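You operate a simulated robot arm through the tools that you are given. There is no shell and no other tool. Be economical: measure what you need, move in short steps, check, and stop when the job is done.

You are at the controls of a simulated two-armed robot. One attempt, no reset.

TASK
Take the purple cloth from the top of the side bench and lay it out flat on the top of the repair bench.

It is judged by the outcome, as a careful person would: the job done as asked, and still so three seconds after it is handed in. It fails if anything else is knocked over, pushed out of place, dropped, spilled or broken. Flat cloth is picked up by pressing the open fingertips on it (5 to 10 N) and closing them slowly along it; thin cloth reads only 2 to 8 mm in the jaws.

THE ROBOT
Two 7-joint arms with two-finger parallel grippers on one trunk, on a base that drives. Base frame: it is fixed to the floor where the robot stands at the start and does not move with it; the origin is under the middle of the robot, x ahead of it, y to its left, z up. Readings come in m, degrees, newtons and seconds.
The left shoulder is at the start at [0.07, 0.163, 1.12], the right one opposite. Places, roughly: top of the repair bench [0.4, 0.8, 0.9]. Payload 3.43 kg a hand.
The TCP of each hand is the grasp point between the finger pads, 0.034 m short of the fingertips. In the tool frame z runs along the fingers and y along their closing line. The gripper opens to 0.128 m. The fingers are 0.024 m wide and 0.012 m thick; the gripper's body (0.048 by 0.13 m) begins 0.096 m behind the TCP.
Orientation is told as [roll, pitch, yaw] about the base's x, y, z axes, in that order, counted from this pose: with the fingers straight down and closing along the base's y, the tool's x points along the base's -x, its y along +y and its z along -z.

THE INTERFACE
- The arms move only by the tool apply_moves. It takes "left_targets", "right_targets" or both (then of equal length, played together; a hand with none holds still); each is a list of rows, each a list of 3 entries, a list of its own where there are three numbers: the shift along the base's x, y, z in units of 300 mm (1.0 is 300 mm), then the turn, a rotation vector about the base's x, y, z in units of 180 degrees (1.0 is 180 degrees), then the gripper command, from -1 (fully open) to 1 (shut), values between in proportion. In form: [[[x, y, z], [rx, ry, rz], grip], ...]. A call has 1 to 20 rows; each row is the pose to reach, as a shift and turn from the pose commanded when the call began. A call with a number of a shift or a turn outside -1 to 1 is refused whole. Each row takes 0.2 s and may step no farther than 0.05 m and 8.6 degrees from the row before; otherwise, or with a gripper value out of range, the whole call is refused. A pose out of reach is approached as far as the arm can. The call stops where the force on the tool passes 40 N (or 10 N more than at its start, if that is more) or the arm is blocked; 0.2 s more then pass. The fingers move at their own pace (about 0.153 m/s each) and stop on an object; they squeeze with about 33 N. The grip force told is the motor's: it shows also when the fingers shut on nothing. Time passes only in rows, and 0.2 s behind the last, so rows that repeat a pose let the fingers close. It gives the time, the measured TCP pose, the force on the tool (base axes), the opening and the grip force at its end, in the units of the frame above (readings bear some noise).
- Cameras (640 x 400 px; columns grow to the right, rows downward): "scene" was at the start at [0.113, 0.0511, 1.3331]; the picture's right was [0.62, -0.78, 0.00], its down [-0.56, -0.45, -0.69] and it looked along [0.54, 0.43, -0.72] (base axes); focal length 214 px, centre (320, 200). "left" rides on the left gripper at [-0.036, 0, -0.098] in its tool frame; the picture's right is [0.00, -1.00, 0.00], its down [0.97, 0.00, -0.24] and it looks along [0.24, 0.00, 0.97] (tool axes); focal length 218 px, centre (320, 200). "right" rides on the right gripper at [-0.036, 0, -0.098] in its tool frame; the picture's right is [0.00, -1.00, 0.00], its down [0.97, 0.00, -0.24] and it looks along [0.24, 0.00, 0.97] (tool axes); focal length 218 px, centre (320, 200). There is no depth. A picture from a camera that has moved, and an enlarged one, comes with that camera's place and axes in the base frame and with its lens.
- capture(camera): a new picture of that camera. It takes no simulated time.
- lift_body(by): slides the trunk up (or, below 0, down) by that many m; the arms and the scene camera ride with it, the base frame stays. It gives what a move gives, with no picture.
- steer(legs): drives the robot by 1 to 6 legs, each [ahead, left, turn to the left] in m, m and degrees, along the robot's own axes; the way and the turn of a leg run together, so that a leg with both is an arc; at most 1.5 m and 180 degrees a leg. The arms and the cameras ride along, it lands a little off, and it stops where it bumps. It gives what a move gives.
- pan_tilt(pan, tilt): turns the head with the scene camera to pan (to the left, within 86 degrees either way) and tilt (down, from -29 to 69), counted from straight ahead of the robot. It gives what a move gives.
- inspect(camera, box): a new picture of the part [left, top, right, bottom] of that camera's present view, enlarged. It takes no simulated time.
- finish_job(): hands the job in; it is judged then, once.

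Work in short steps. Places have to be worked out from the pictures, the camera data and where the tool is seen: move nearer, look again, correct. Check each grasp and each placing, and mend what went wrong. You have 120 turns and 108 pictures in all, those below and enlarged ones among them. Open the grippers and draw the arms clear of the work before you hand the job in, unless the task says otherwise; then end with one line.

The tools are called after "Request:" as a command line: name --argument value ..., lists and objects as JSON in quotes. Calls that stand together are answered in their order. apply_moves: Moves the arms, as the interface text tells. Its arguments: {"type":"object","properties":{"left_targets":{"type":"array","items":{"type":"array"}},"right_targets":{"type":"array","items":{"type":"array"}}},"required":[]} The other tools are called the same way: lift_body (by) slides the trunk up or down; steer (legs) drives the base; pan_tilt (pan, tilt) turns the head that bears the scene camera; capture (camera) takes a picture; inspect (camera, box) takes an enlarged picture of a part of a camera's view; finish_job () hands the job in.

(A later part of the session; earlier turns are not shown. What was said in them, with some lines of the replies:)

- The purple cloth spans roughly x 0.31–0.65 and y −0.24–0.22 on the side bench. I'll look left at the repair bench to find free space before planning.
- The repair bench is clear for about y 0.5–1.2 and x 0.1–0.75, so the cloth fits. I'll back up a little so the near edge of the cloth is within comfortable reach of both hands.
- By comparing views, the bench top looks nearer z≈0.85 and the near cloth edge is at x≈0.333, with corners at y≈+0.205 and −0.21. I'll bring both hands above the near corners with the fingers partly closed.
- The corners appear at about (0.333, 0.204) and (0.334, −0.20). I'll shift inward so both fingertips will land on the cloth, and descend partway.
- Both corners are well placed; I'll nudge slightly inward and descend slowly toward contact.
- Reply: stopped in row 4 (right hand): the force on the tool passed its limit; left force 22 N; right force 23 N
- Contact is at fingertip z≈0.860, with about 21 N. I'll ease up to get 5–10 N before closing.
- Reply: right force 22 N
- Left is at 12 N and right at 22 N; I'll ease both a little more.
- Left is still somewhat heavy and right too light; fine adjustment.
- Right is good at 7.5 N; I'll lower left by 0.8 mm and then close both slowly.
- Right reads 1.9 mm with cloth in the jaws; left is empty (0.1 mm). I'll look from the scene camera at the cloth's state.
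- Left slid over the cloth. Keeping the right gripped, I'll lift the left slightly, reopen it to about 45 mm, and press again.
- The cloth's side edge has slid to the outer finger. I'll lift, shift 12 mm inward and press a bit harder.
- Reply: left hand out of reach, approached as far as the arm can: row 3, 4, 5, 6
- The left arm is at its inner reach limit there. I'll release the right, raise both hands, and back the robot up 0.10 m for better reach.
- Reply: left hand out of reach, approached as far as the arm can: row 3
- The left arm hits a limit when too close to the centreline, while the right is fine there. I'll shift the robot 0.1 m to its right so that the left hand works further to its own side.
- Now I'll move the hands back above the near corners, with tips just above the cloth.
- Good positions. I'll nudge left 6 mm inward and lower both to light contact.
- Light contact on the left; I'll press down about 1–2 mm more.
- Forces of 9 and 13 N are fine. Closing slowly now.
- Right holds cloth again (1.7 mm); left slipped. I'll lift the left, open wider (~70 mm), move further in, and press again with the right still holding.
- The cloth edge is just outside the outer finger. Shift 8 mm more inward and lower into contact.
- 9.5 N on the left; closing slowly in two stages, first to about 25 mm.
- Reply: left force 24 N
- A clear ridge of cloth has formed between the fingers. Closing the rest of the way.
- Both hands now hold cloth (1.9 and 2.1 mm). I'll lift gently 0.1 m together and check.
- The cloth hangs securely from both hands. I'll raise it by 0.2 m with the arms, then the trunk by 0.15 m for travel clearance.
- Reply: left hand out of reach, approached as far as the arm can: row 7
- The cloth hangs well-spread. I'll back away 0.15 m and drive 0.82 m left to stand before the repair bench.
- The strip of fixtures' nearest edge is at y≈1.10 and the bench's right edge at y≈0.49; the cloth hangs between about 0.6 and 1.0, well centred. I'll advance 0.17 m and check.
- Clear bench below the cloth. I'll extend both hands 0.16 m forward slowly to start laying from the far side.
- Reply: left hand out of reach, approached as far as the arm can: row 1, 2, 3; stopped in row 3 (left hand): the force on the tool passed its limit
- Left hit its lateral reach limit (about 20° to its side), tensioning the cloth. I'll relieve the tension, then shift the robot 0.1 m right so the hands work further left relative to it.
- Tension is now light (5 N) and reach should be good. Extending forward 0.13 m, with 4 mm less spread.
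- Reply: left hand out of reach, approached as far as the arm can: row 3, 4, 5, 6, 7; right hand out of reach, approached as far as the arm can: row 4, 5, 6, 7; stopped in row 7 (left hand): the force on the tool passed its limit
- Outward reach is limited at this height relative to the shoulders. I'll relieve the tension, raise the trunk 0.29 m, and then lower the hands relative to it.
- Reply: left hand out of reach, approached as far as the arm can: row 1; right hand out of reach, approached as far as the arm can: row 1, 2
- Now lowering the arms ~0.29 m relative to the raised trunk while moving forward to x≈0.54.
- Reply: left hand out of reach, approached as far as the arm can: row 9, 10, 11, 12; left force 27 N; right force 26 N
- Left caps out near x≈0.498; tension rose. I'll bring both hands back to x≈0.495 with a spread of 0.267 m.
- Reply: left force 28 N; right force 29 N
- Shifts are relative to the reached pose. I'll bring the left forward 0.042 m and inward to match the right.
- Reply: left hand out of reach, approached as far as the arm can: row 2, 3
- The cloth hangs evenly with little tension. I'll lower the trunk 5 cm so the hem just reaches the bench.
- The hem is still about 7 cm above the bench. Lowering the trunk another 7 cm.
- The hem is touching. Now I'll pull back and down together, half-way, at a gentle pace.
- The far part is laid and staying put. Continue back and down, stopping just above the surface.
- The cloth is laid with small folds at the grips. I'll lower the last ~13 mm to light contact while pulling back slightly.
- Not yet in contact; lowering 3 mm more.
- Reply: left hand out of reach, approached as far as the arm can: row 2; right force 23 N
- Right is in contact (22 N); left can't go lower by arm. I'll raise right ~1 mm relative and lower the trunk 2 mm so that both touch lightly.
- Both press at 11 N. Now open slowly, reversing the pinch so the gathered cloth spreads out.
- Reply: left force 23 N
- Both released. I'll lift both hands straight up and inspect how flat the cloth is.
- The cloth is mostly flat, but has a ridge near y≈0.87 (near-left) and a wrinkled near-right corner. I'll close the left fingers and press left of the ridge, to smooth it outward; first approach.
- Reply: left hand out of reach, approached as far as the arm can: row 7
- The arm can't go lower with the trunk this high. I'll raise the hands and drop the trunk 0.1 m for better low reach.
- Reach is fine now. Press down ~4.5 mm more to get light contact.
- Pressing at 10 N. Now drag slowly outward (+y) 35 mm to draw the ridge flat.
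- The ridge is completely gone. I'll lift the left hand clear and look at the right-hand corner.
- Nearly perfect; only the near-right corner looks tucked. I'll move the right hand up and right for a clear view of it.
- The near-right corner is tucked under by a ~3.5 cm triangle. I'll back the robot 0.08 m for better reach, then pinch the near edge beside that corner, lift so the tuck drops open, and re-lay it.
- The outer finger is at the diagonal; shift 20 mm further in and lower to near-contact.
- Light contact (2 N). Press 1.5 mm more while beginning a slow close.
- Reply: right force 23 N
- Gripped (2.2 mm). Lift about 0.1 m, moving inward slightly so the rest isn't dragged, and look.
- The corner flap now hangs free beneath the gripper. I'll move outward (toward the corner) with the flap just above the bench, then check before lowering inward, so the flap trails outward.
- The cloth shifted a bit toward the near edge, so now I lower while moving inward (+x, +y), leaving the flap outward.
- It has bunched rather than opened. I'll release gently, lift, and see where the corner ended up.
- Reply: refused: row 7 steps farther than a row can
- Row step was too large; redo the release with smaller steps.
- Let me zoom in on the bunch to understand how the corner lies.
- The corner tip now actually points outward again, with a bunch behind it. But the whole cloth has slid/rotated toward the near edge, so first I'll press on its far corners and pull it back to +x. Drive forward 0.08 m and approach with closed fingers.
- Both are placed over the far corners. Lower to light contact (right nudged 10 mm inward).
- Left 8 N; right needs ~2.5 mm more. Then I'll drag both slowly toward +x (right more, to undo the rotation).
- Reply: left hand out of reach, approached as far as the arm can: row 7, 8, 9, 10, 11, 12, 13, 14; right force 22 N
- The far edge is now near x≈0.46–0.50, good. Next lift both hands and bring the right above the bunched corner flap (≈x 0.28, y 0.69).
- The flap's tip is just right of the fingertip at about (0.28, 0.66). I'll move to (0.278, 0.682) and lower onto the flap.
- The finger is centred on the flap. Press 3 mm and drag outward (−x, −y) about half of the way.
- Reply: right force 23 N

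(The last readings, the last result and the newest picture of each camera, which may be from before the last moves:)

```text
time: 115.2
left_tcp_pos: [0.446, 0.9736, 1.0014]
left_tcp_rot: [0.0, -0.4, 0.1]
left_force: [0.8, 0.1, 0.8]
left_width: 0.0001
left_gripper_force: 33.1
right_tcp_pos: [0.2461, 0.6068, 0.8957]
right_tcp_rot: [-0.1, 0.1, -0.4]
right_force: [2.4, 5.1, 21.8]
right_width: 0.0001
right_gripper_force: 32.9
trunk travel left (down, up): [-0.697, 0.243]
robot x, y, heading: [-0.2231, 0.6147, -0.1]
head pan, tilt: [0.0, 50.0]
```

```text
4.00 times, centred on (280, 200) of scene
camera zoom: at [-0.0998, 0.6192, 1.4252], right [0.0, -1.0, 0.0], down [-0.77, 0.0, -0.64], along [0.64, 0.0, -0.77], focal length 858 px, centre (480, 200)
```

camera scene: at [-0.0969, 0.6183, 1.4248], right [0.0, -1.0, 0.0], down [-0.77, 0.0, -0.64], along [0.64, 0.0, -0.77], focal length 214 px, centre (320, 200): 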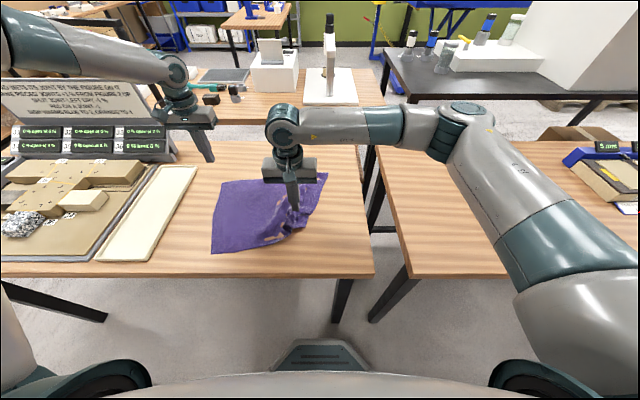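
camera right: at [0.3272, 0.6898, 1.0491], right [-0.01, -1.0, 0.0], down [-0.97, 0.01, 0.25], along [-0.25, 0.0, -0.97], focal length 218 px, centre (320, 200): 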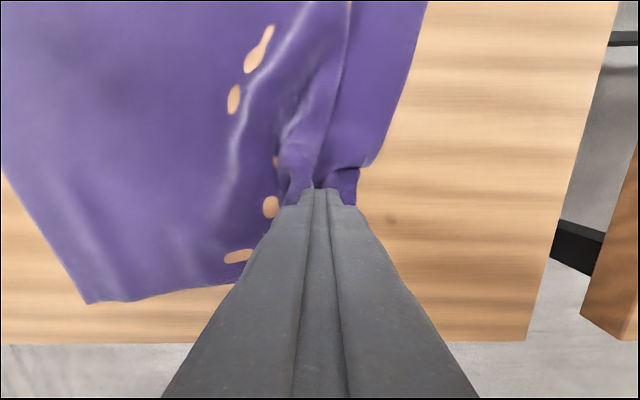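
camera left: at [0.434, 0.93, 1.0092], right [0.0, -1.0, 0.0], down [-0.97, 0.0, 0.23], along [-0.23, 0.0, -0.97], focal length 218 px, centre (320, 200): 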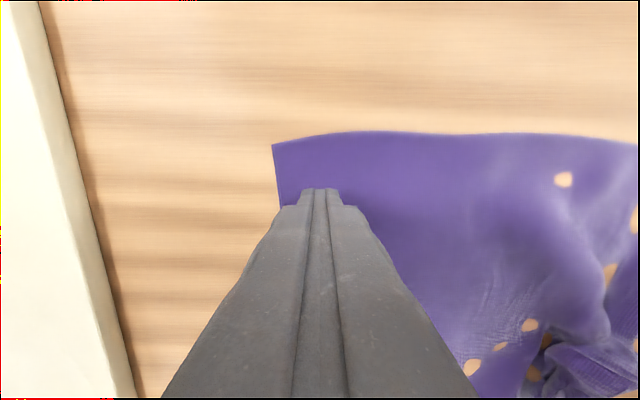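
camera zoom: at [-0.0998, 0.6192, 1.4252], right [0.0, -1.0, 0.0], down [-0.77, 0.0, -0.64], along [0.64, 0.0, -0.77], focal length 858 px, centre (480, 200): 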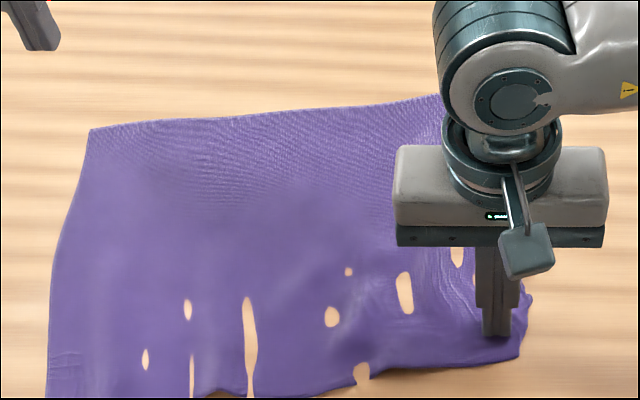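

Very good — it is spreading out. Continue the drag about 30 mm more, mostly −y.

Request:
apply_moves --right_targets '[[[-0.004, -0.02, 0], [0, 0, 0], 1], [[-0.008, -0.04, 0], [0, 0, 0], 1], [[-0.012, -0.06, 0], [0, 0, 0], 1], [[-0.016, -0.08, 0], [0, 0, 0], 1], [[-0.02, -0.1, 0], [0, 0, 0], 1]]'

Request:
apply_moves --right_targets '[[[0, 0, 0.05], [0, 0, 0], 1], [[0, 0, 0.17], [0, 0, 0], 1], [[0, 0, 0.3], [0, 0, 0], 1], [[0, -0.1, 0.4], [0, 0, 0], 1], [[0, -0.2, 0.45], [0, 0, 0], 1]]'

Request:
inspect --camera "scene" --box '[190, 150, 382, 270]'

Request:
capture --camera "right"

```text
time: 116.4
left_tcp_pos: [0.4466, 0.9741, 1.0013]
left_tcp_rot: [0.0, -0.5, 0.2]
left_force: [0.3, -0.4, -0.4]
left_width: 0.0
left_gripper_force: 32.8
right_tcp_pos: [0.2402, 0.5753, 0.8949]
right_tcp_rot: [-0.1, 0.3, -0.4]
right_force: [-0.3, 4.2, 14.7]
right_width: 0.0
right_gripper_force: 32.8
trunk travel left (down, up): [-0.697, 0.243]
robot x, y, heading: [-0.2258, 0.6144, -0.1]
head pan, tilt: [0.0, 50.0]
```

```text
time: 117.6
left_tcp_pos: [0.4478, 0.973, 1.0012]
left_tcp_rot: [0.0, -0.3, 0.2]
left_force: [0.5, 0.4, 0.9]
left_width: 0.0004
left_gripper_force: 33.5
right_tcp_pos: [0.2412, 0.5146, 1.0321]
right_tcp_rot: [0.0, 0.3, -0.2]
right_force: [-0.1, 1.1, -0.7]
right_width: 0.0
right_gripper_force: 33.0
trunk travel left (down, up): [-0.697, 0.243]
robot x, y, heading: [-0.2238, 0.6161, 0.1]
head pan, tilt: [0.0, 50.0]
```

```text
3.33 times, centred on (286, 210) of scene
camera zoom: at [-0.0984, 0.6174, 1.4249], right [0.0, -1.0, 0.0], down [-0.77, 0.0, -0.64], along [0.64, 0.0, -0.77], focal length 715 px, centre (433, 167)
```

zoom: 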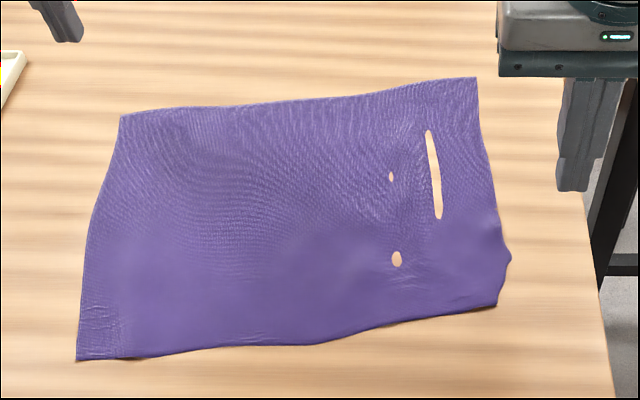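

```text
31 pictures are left
camera right: at [0.2775, 0.5136, 1.1292], right [-0.01, -1.0, 0.0], down [-0.97, 0.01, 0.24], along [-0.24, 0.0, -0.97], focal length 218 px, centre (320, 200)
```

right: 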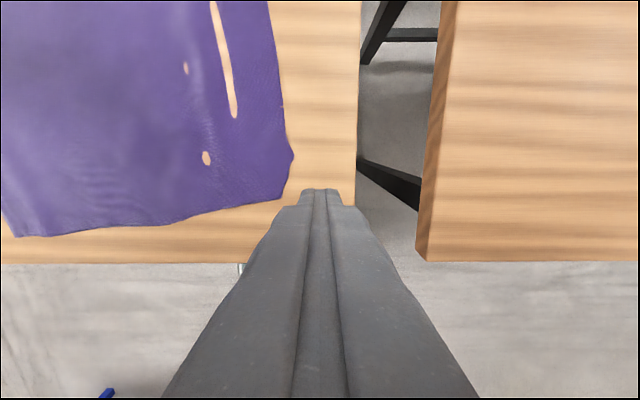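

The cloth lies flat and fully on the bench, with just a faint ripple near the right side. Zoom in to judge the corner and ripple.

Request:
inspect --camera "scene" --box '[290, 165, 354, 250]'

Request:
inspect --camera "right" --box '[160, 0, 320, 210]'

```text
4.71 times, centred on (322, 208) of scene
camera zoom: at [-0.0984, 0.6174, 1.4249], right [0.0, -1.0, 0.0], down [-0.77, 0.0, -0.64], along [0.64, 0.0, -0.77], focal length 1009 px, centre (311, 165)
```

zoom: 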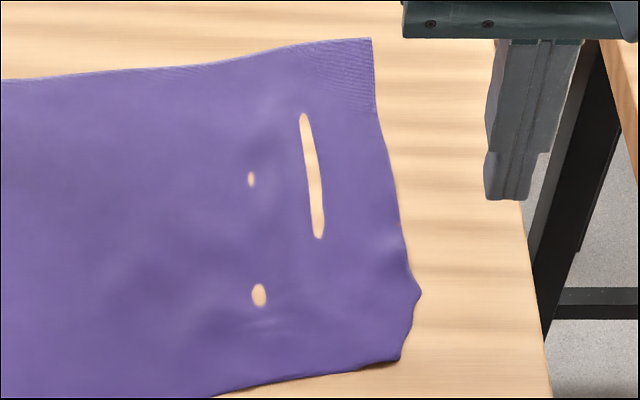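

```text
1.90 times, centred on (240, 105) of right
camera zoom: at [0.2775, 0.5136, 1.1292], right [-0.01, -1.0, 0.0], down [-0.97, 0.01, 0.24], along [-0.24, 0.0, -0.97], focal length 416 px, centre (472, 381)
```

zoom: 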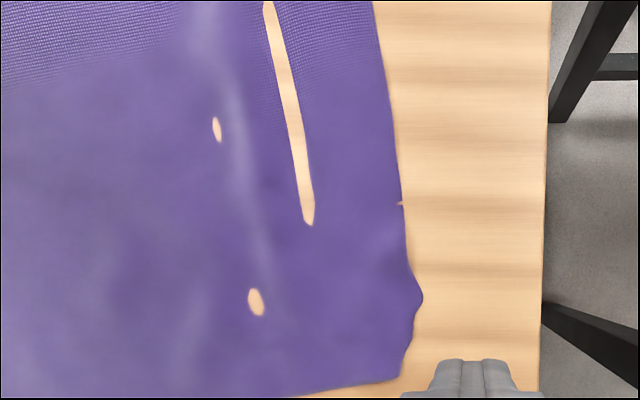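

Only a gentle ridge remains at y≈0.63. One short smoothing stroke: press at (0.355, 0.592) and draw 15 mm to −y.

Request:
apply_moves --right_targets '[[[0.1, 0.06, 0], [0, 0, 0], 1], [[0.2, 0.13, 0], [0, 0, 0], 1], [[0.3, 0.19, 0], [0, 0, 0], 1], [[0.38, 0.257, -0.05], [0, 0, 0], 1], [[0.38, 0.257, -0.19], [0, 0, 0], 1], [[0.38, 0.257, -0.33], [0, 0, 0], 1], [[0.38, 0.257, -0.42], [0, 0, 0], 1], [[0.38, 0.257, -0.445], [0, 0, 0], 1], [[0.38, 0.257, -0.452], [0, 0, 0], 1], [[0.38, 0.257, -0.452], [0, 0, 0], 1]]'

```text
time: 119.8
left_tcp_pos: [0.4475, 0.9726, 1.0004]
left_tcp_rot: [0.1, -0.4, 0.2]
left_force: [0.2, 0.8, -0.1]
left_width: 0.0
left_gripper_force: 33.2
right_tcp_pos: [0.3549, 0.5925, 0.8947]
right_tcp_rot: [0.0, 0.2, -0.3]
right_force: [0.8, 1.0, 5.4]
right_width: 0.0
right_gripper_force: 32.9
trunk travel left (down, up): [-0.697, 0.243]
robot x, y, heading: [-0.2235, 0.6207, 0.2]
head pan, tilt: [0.0, 50.0]
```

Contact at 5 N. Stroke outward, then lift away and open.

Request:
apply_moves --right_targets '[[[0, -0.015, -0.001], [0, 0, 0], 1], [[0, -0.03, -0.001], [0, 0, 0], 1], [[0, -0.045, -0.001], [0, 0, 0], 1], [[0, -0.055, -0.001], [0, 0, 0], 1], [[0, -0.055, 0.05], [0, 0, 0], 1], [[0, -0.055, 0.2], [0, 0, 0], 1], [[-0.05, -0.1, 0.33], [0, 0, 0], 1], [[-0.15, -0.2, 0.4], [0, 0, 0], 1], [[-0.25, -0.3, 0.45], [0, 0, 0], 1]]'

Request:
inspect --camera "scene" --box '[190, 150, 382, 270]'

Request:
inspect --camera "right" --box '[0, 0, 320, 240]'

```text
time: 121.8
left_tcp_pos: [0.4469, 0.9719, 1.0021]
left_tcp_rot: [0.1, -0.5, 0.2]
left_force: [0.7, 0.8, 0.7]
left_width: 0.0
left_gripper_force: 33.1
right_tcp_pos: [0.2783, 0.5004, 1.0297]
right_tcp_rot: [0.0, 0.4, -0.3]
right_force: [-0.2, -0.2, 0.4]
right_width: 0.0001
right_gripper_force: 33.0
trunk travel left (down, up): [-0.697, 0.243]
robot x, y, heading: [-0.2264, 0.6155, 0.2]
head pan, tilt: [0.0, 50.0]
```

```text
3.33 times, centred on (286, 210) of scene
camera zoom: at [-0.0992, 0.6175, 1.425], right [0.0, -1.0, 0.0], down [-0.77, 0.0, -0.64], along [0.64, 0.0, -0.77], focal length 715 px, centre (433, 167)
```

zoom: 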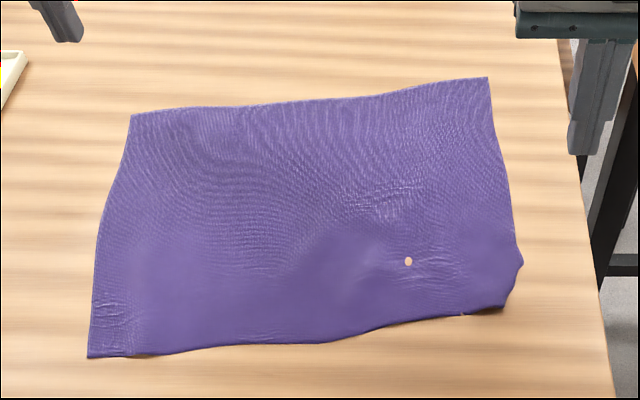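

```text
1.67 times, centred on (160, 120) of right
camera zoom: at [0.3145, 0.5006, 1.128], right [-0.01, -1.0, 0.0], down [-0.97, 0.01, 0.24], along [-0.24, 0.0, -0.97], focal length 364 px, centre (587, 333)
```

zoom: 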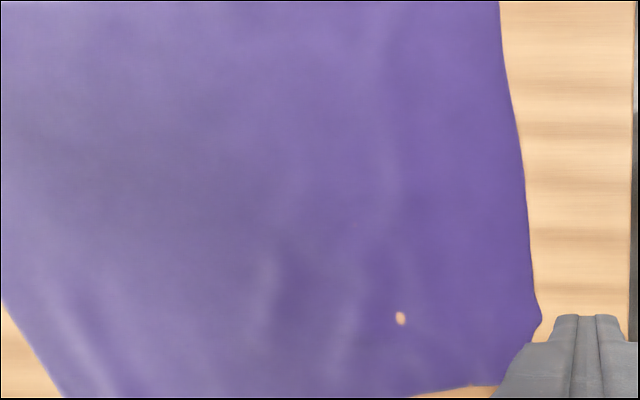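

The cloth is flat with all corners on the bench. Now open both grippers, raise the arms and back away.

Request:
apply_moves --left_targets '[[[0, 0, 0.12], [0, 0, 0], 0], [[0, 0, 0.24], [0, 0, 0], -1], [[0, 0, 0.3], [0, 0, 0], -1], [[0, 0, 0.3], [0, 0, 0], -1]]' --right_targets '[[[0, 0, 0.12], [0, 0, 0], 0], [[0, 0, 0.24], [0, 0, 0], -1], [[0, 0, 0.3], [0, 0, 0], -1], [[0, 0, 0.3], [0, 0, 0], -1]]'

Request:
steer --legs '[[-0.35, 0, 0]]'

Request:
capture --camera "scene"

```text
time: 122.8
left_tcp_pos: [0.4478, 0.9729, 1.0889]
left_tcp_rot: [0.0, -0.4, 0.1]
left_force: [0.4, 0.6, 0.3]
left_width: 0.1279
left_gripper_force: 0.0
right_tcp_pos: [0.281, 0.5021, 1.1199]
right_tcp_rot: [0.0, 0.3, -0.3]
right_force: [-0.2, -0.2, -0.2]
right_width: 0.1279
right_gripper_force: 0.2
trunk travel left (down, up): [-0.697, 0.243]
robot x, y, heading: [-0.223, 0.6167, 0.1]
head pan, tilt: [0.0, 50.0]
```

```text
time: 125.1
left_tcp_pos: [0.1001, 0.9762, 1.0886]
left_tcp_rot: [0.2, -0.3, 0.5]
left_force: [-0.1, 1.2, -0.3]
left_width: 0.1281
left_gripper_force: 0.1
right_tcp_pos: [-0.0643, 0.504, 1.1194]
right_tcp_rot: [-0.1, 0.3, 0.0]
right_force: [0.5, 0.7, 0.2]
right_width: 0.128
right_gripper_force: 0.1
trunk travel left (down, up): [-0.697, 0.243]
robot x, y, heading: [-0.5716, 0.6162, 0.6]
head pan, tilt: [0.0, 50.0]
```

```text
26 pictures are left
camera scene: at [-0.4443, 0.6176, 1.4248], right [0.01, -1.0, 0.0], down [-0.77, -0.01, -0.64], along [0.64, 0.01, -0.77], focal length 214 px, centre (320, 200)
```

scene: 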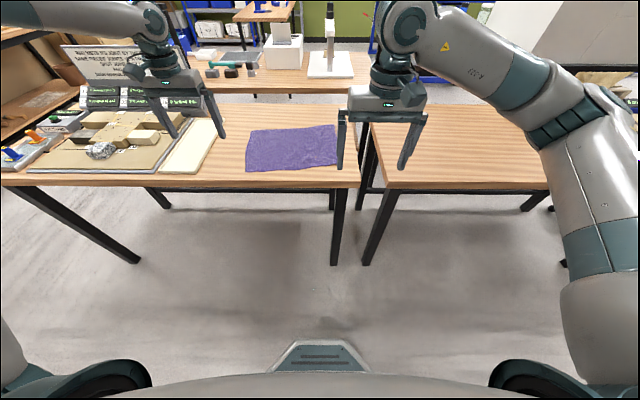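

The cloth lies flat on the repair bench, the fixtures and other objects are untouched, and the arms are clear with the grippers open. Handing in.

Request:
finish_job

```text
The job is handed in.
```

The purple cloth is laid out flat on top of the repair bench; the near-right corner is still slightly uneven (about 2 cm). I saw nothing else disturbed, and both arms are clear with their grippers open.
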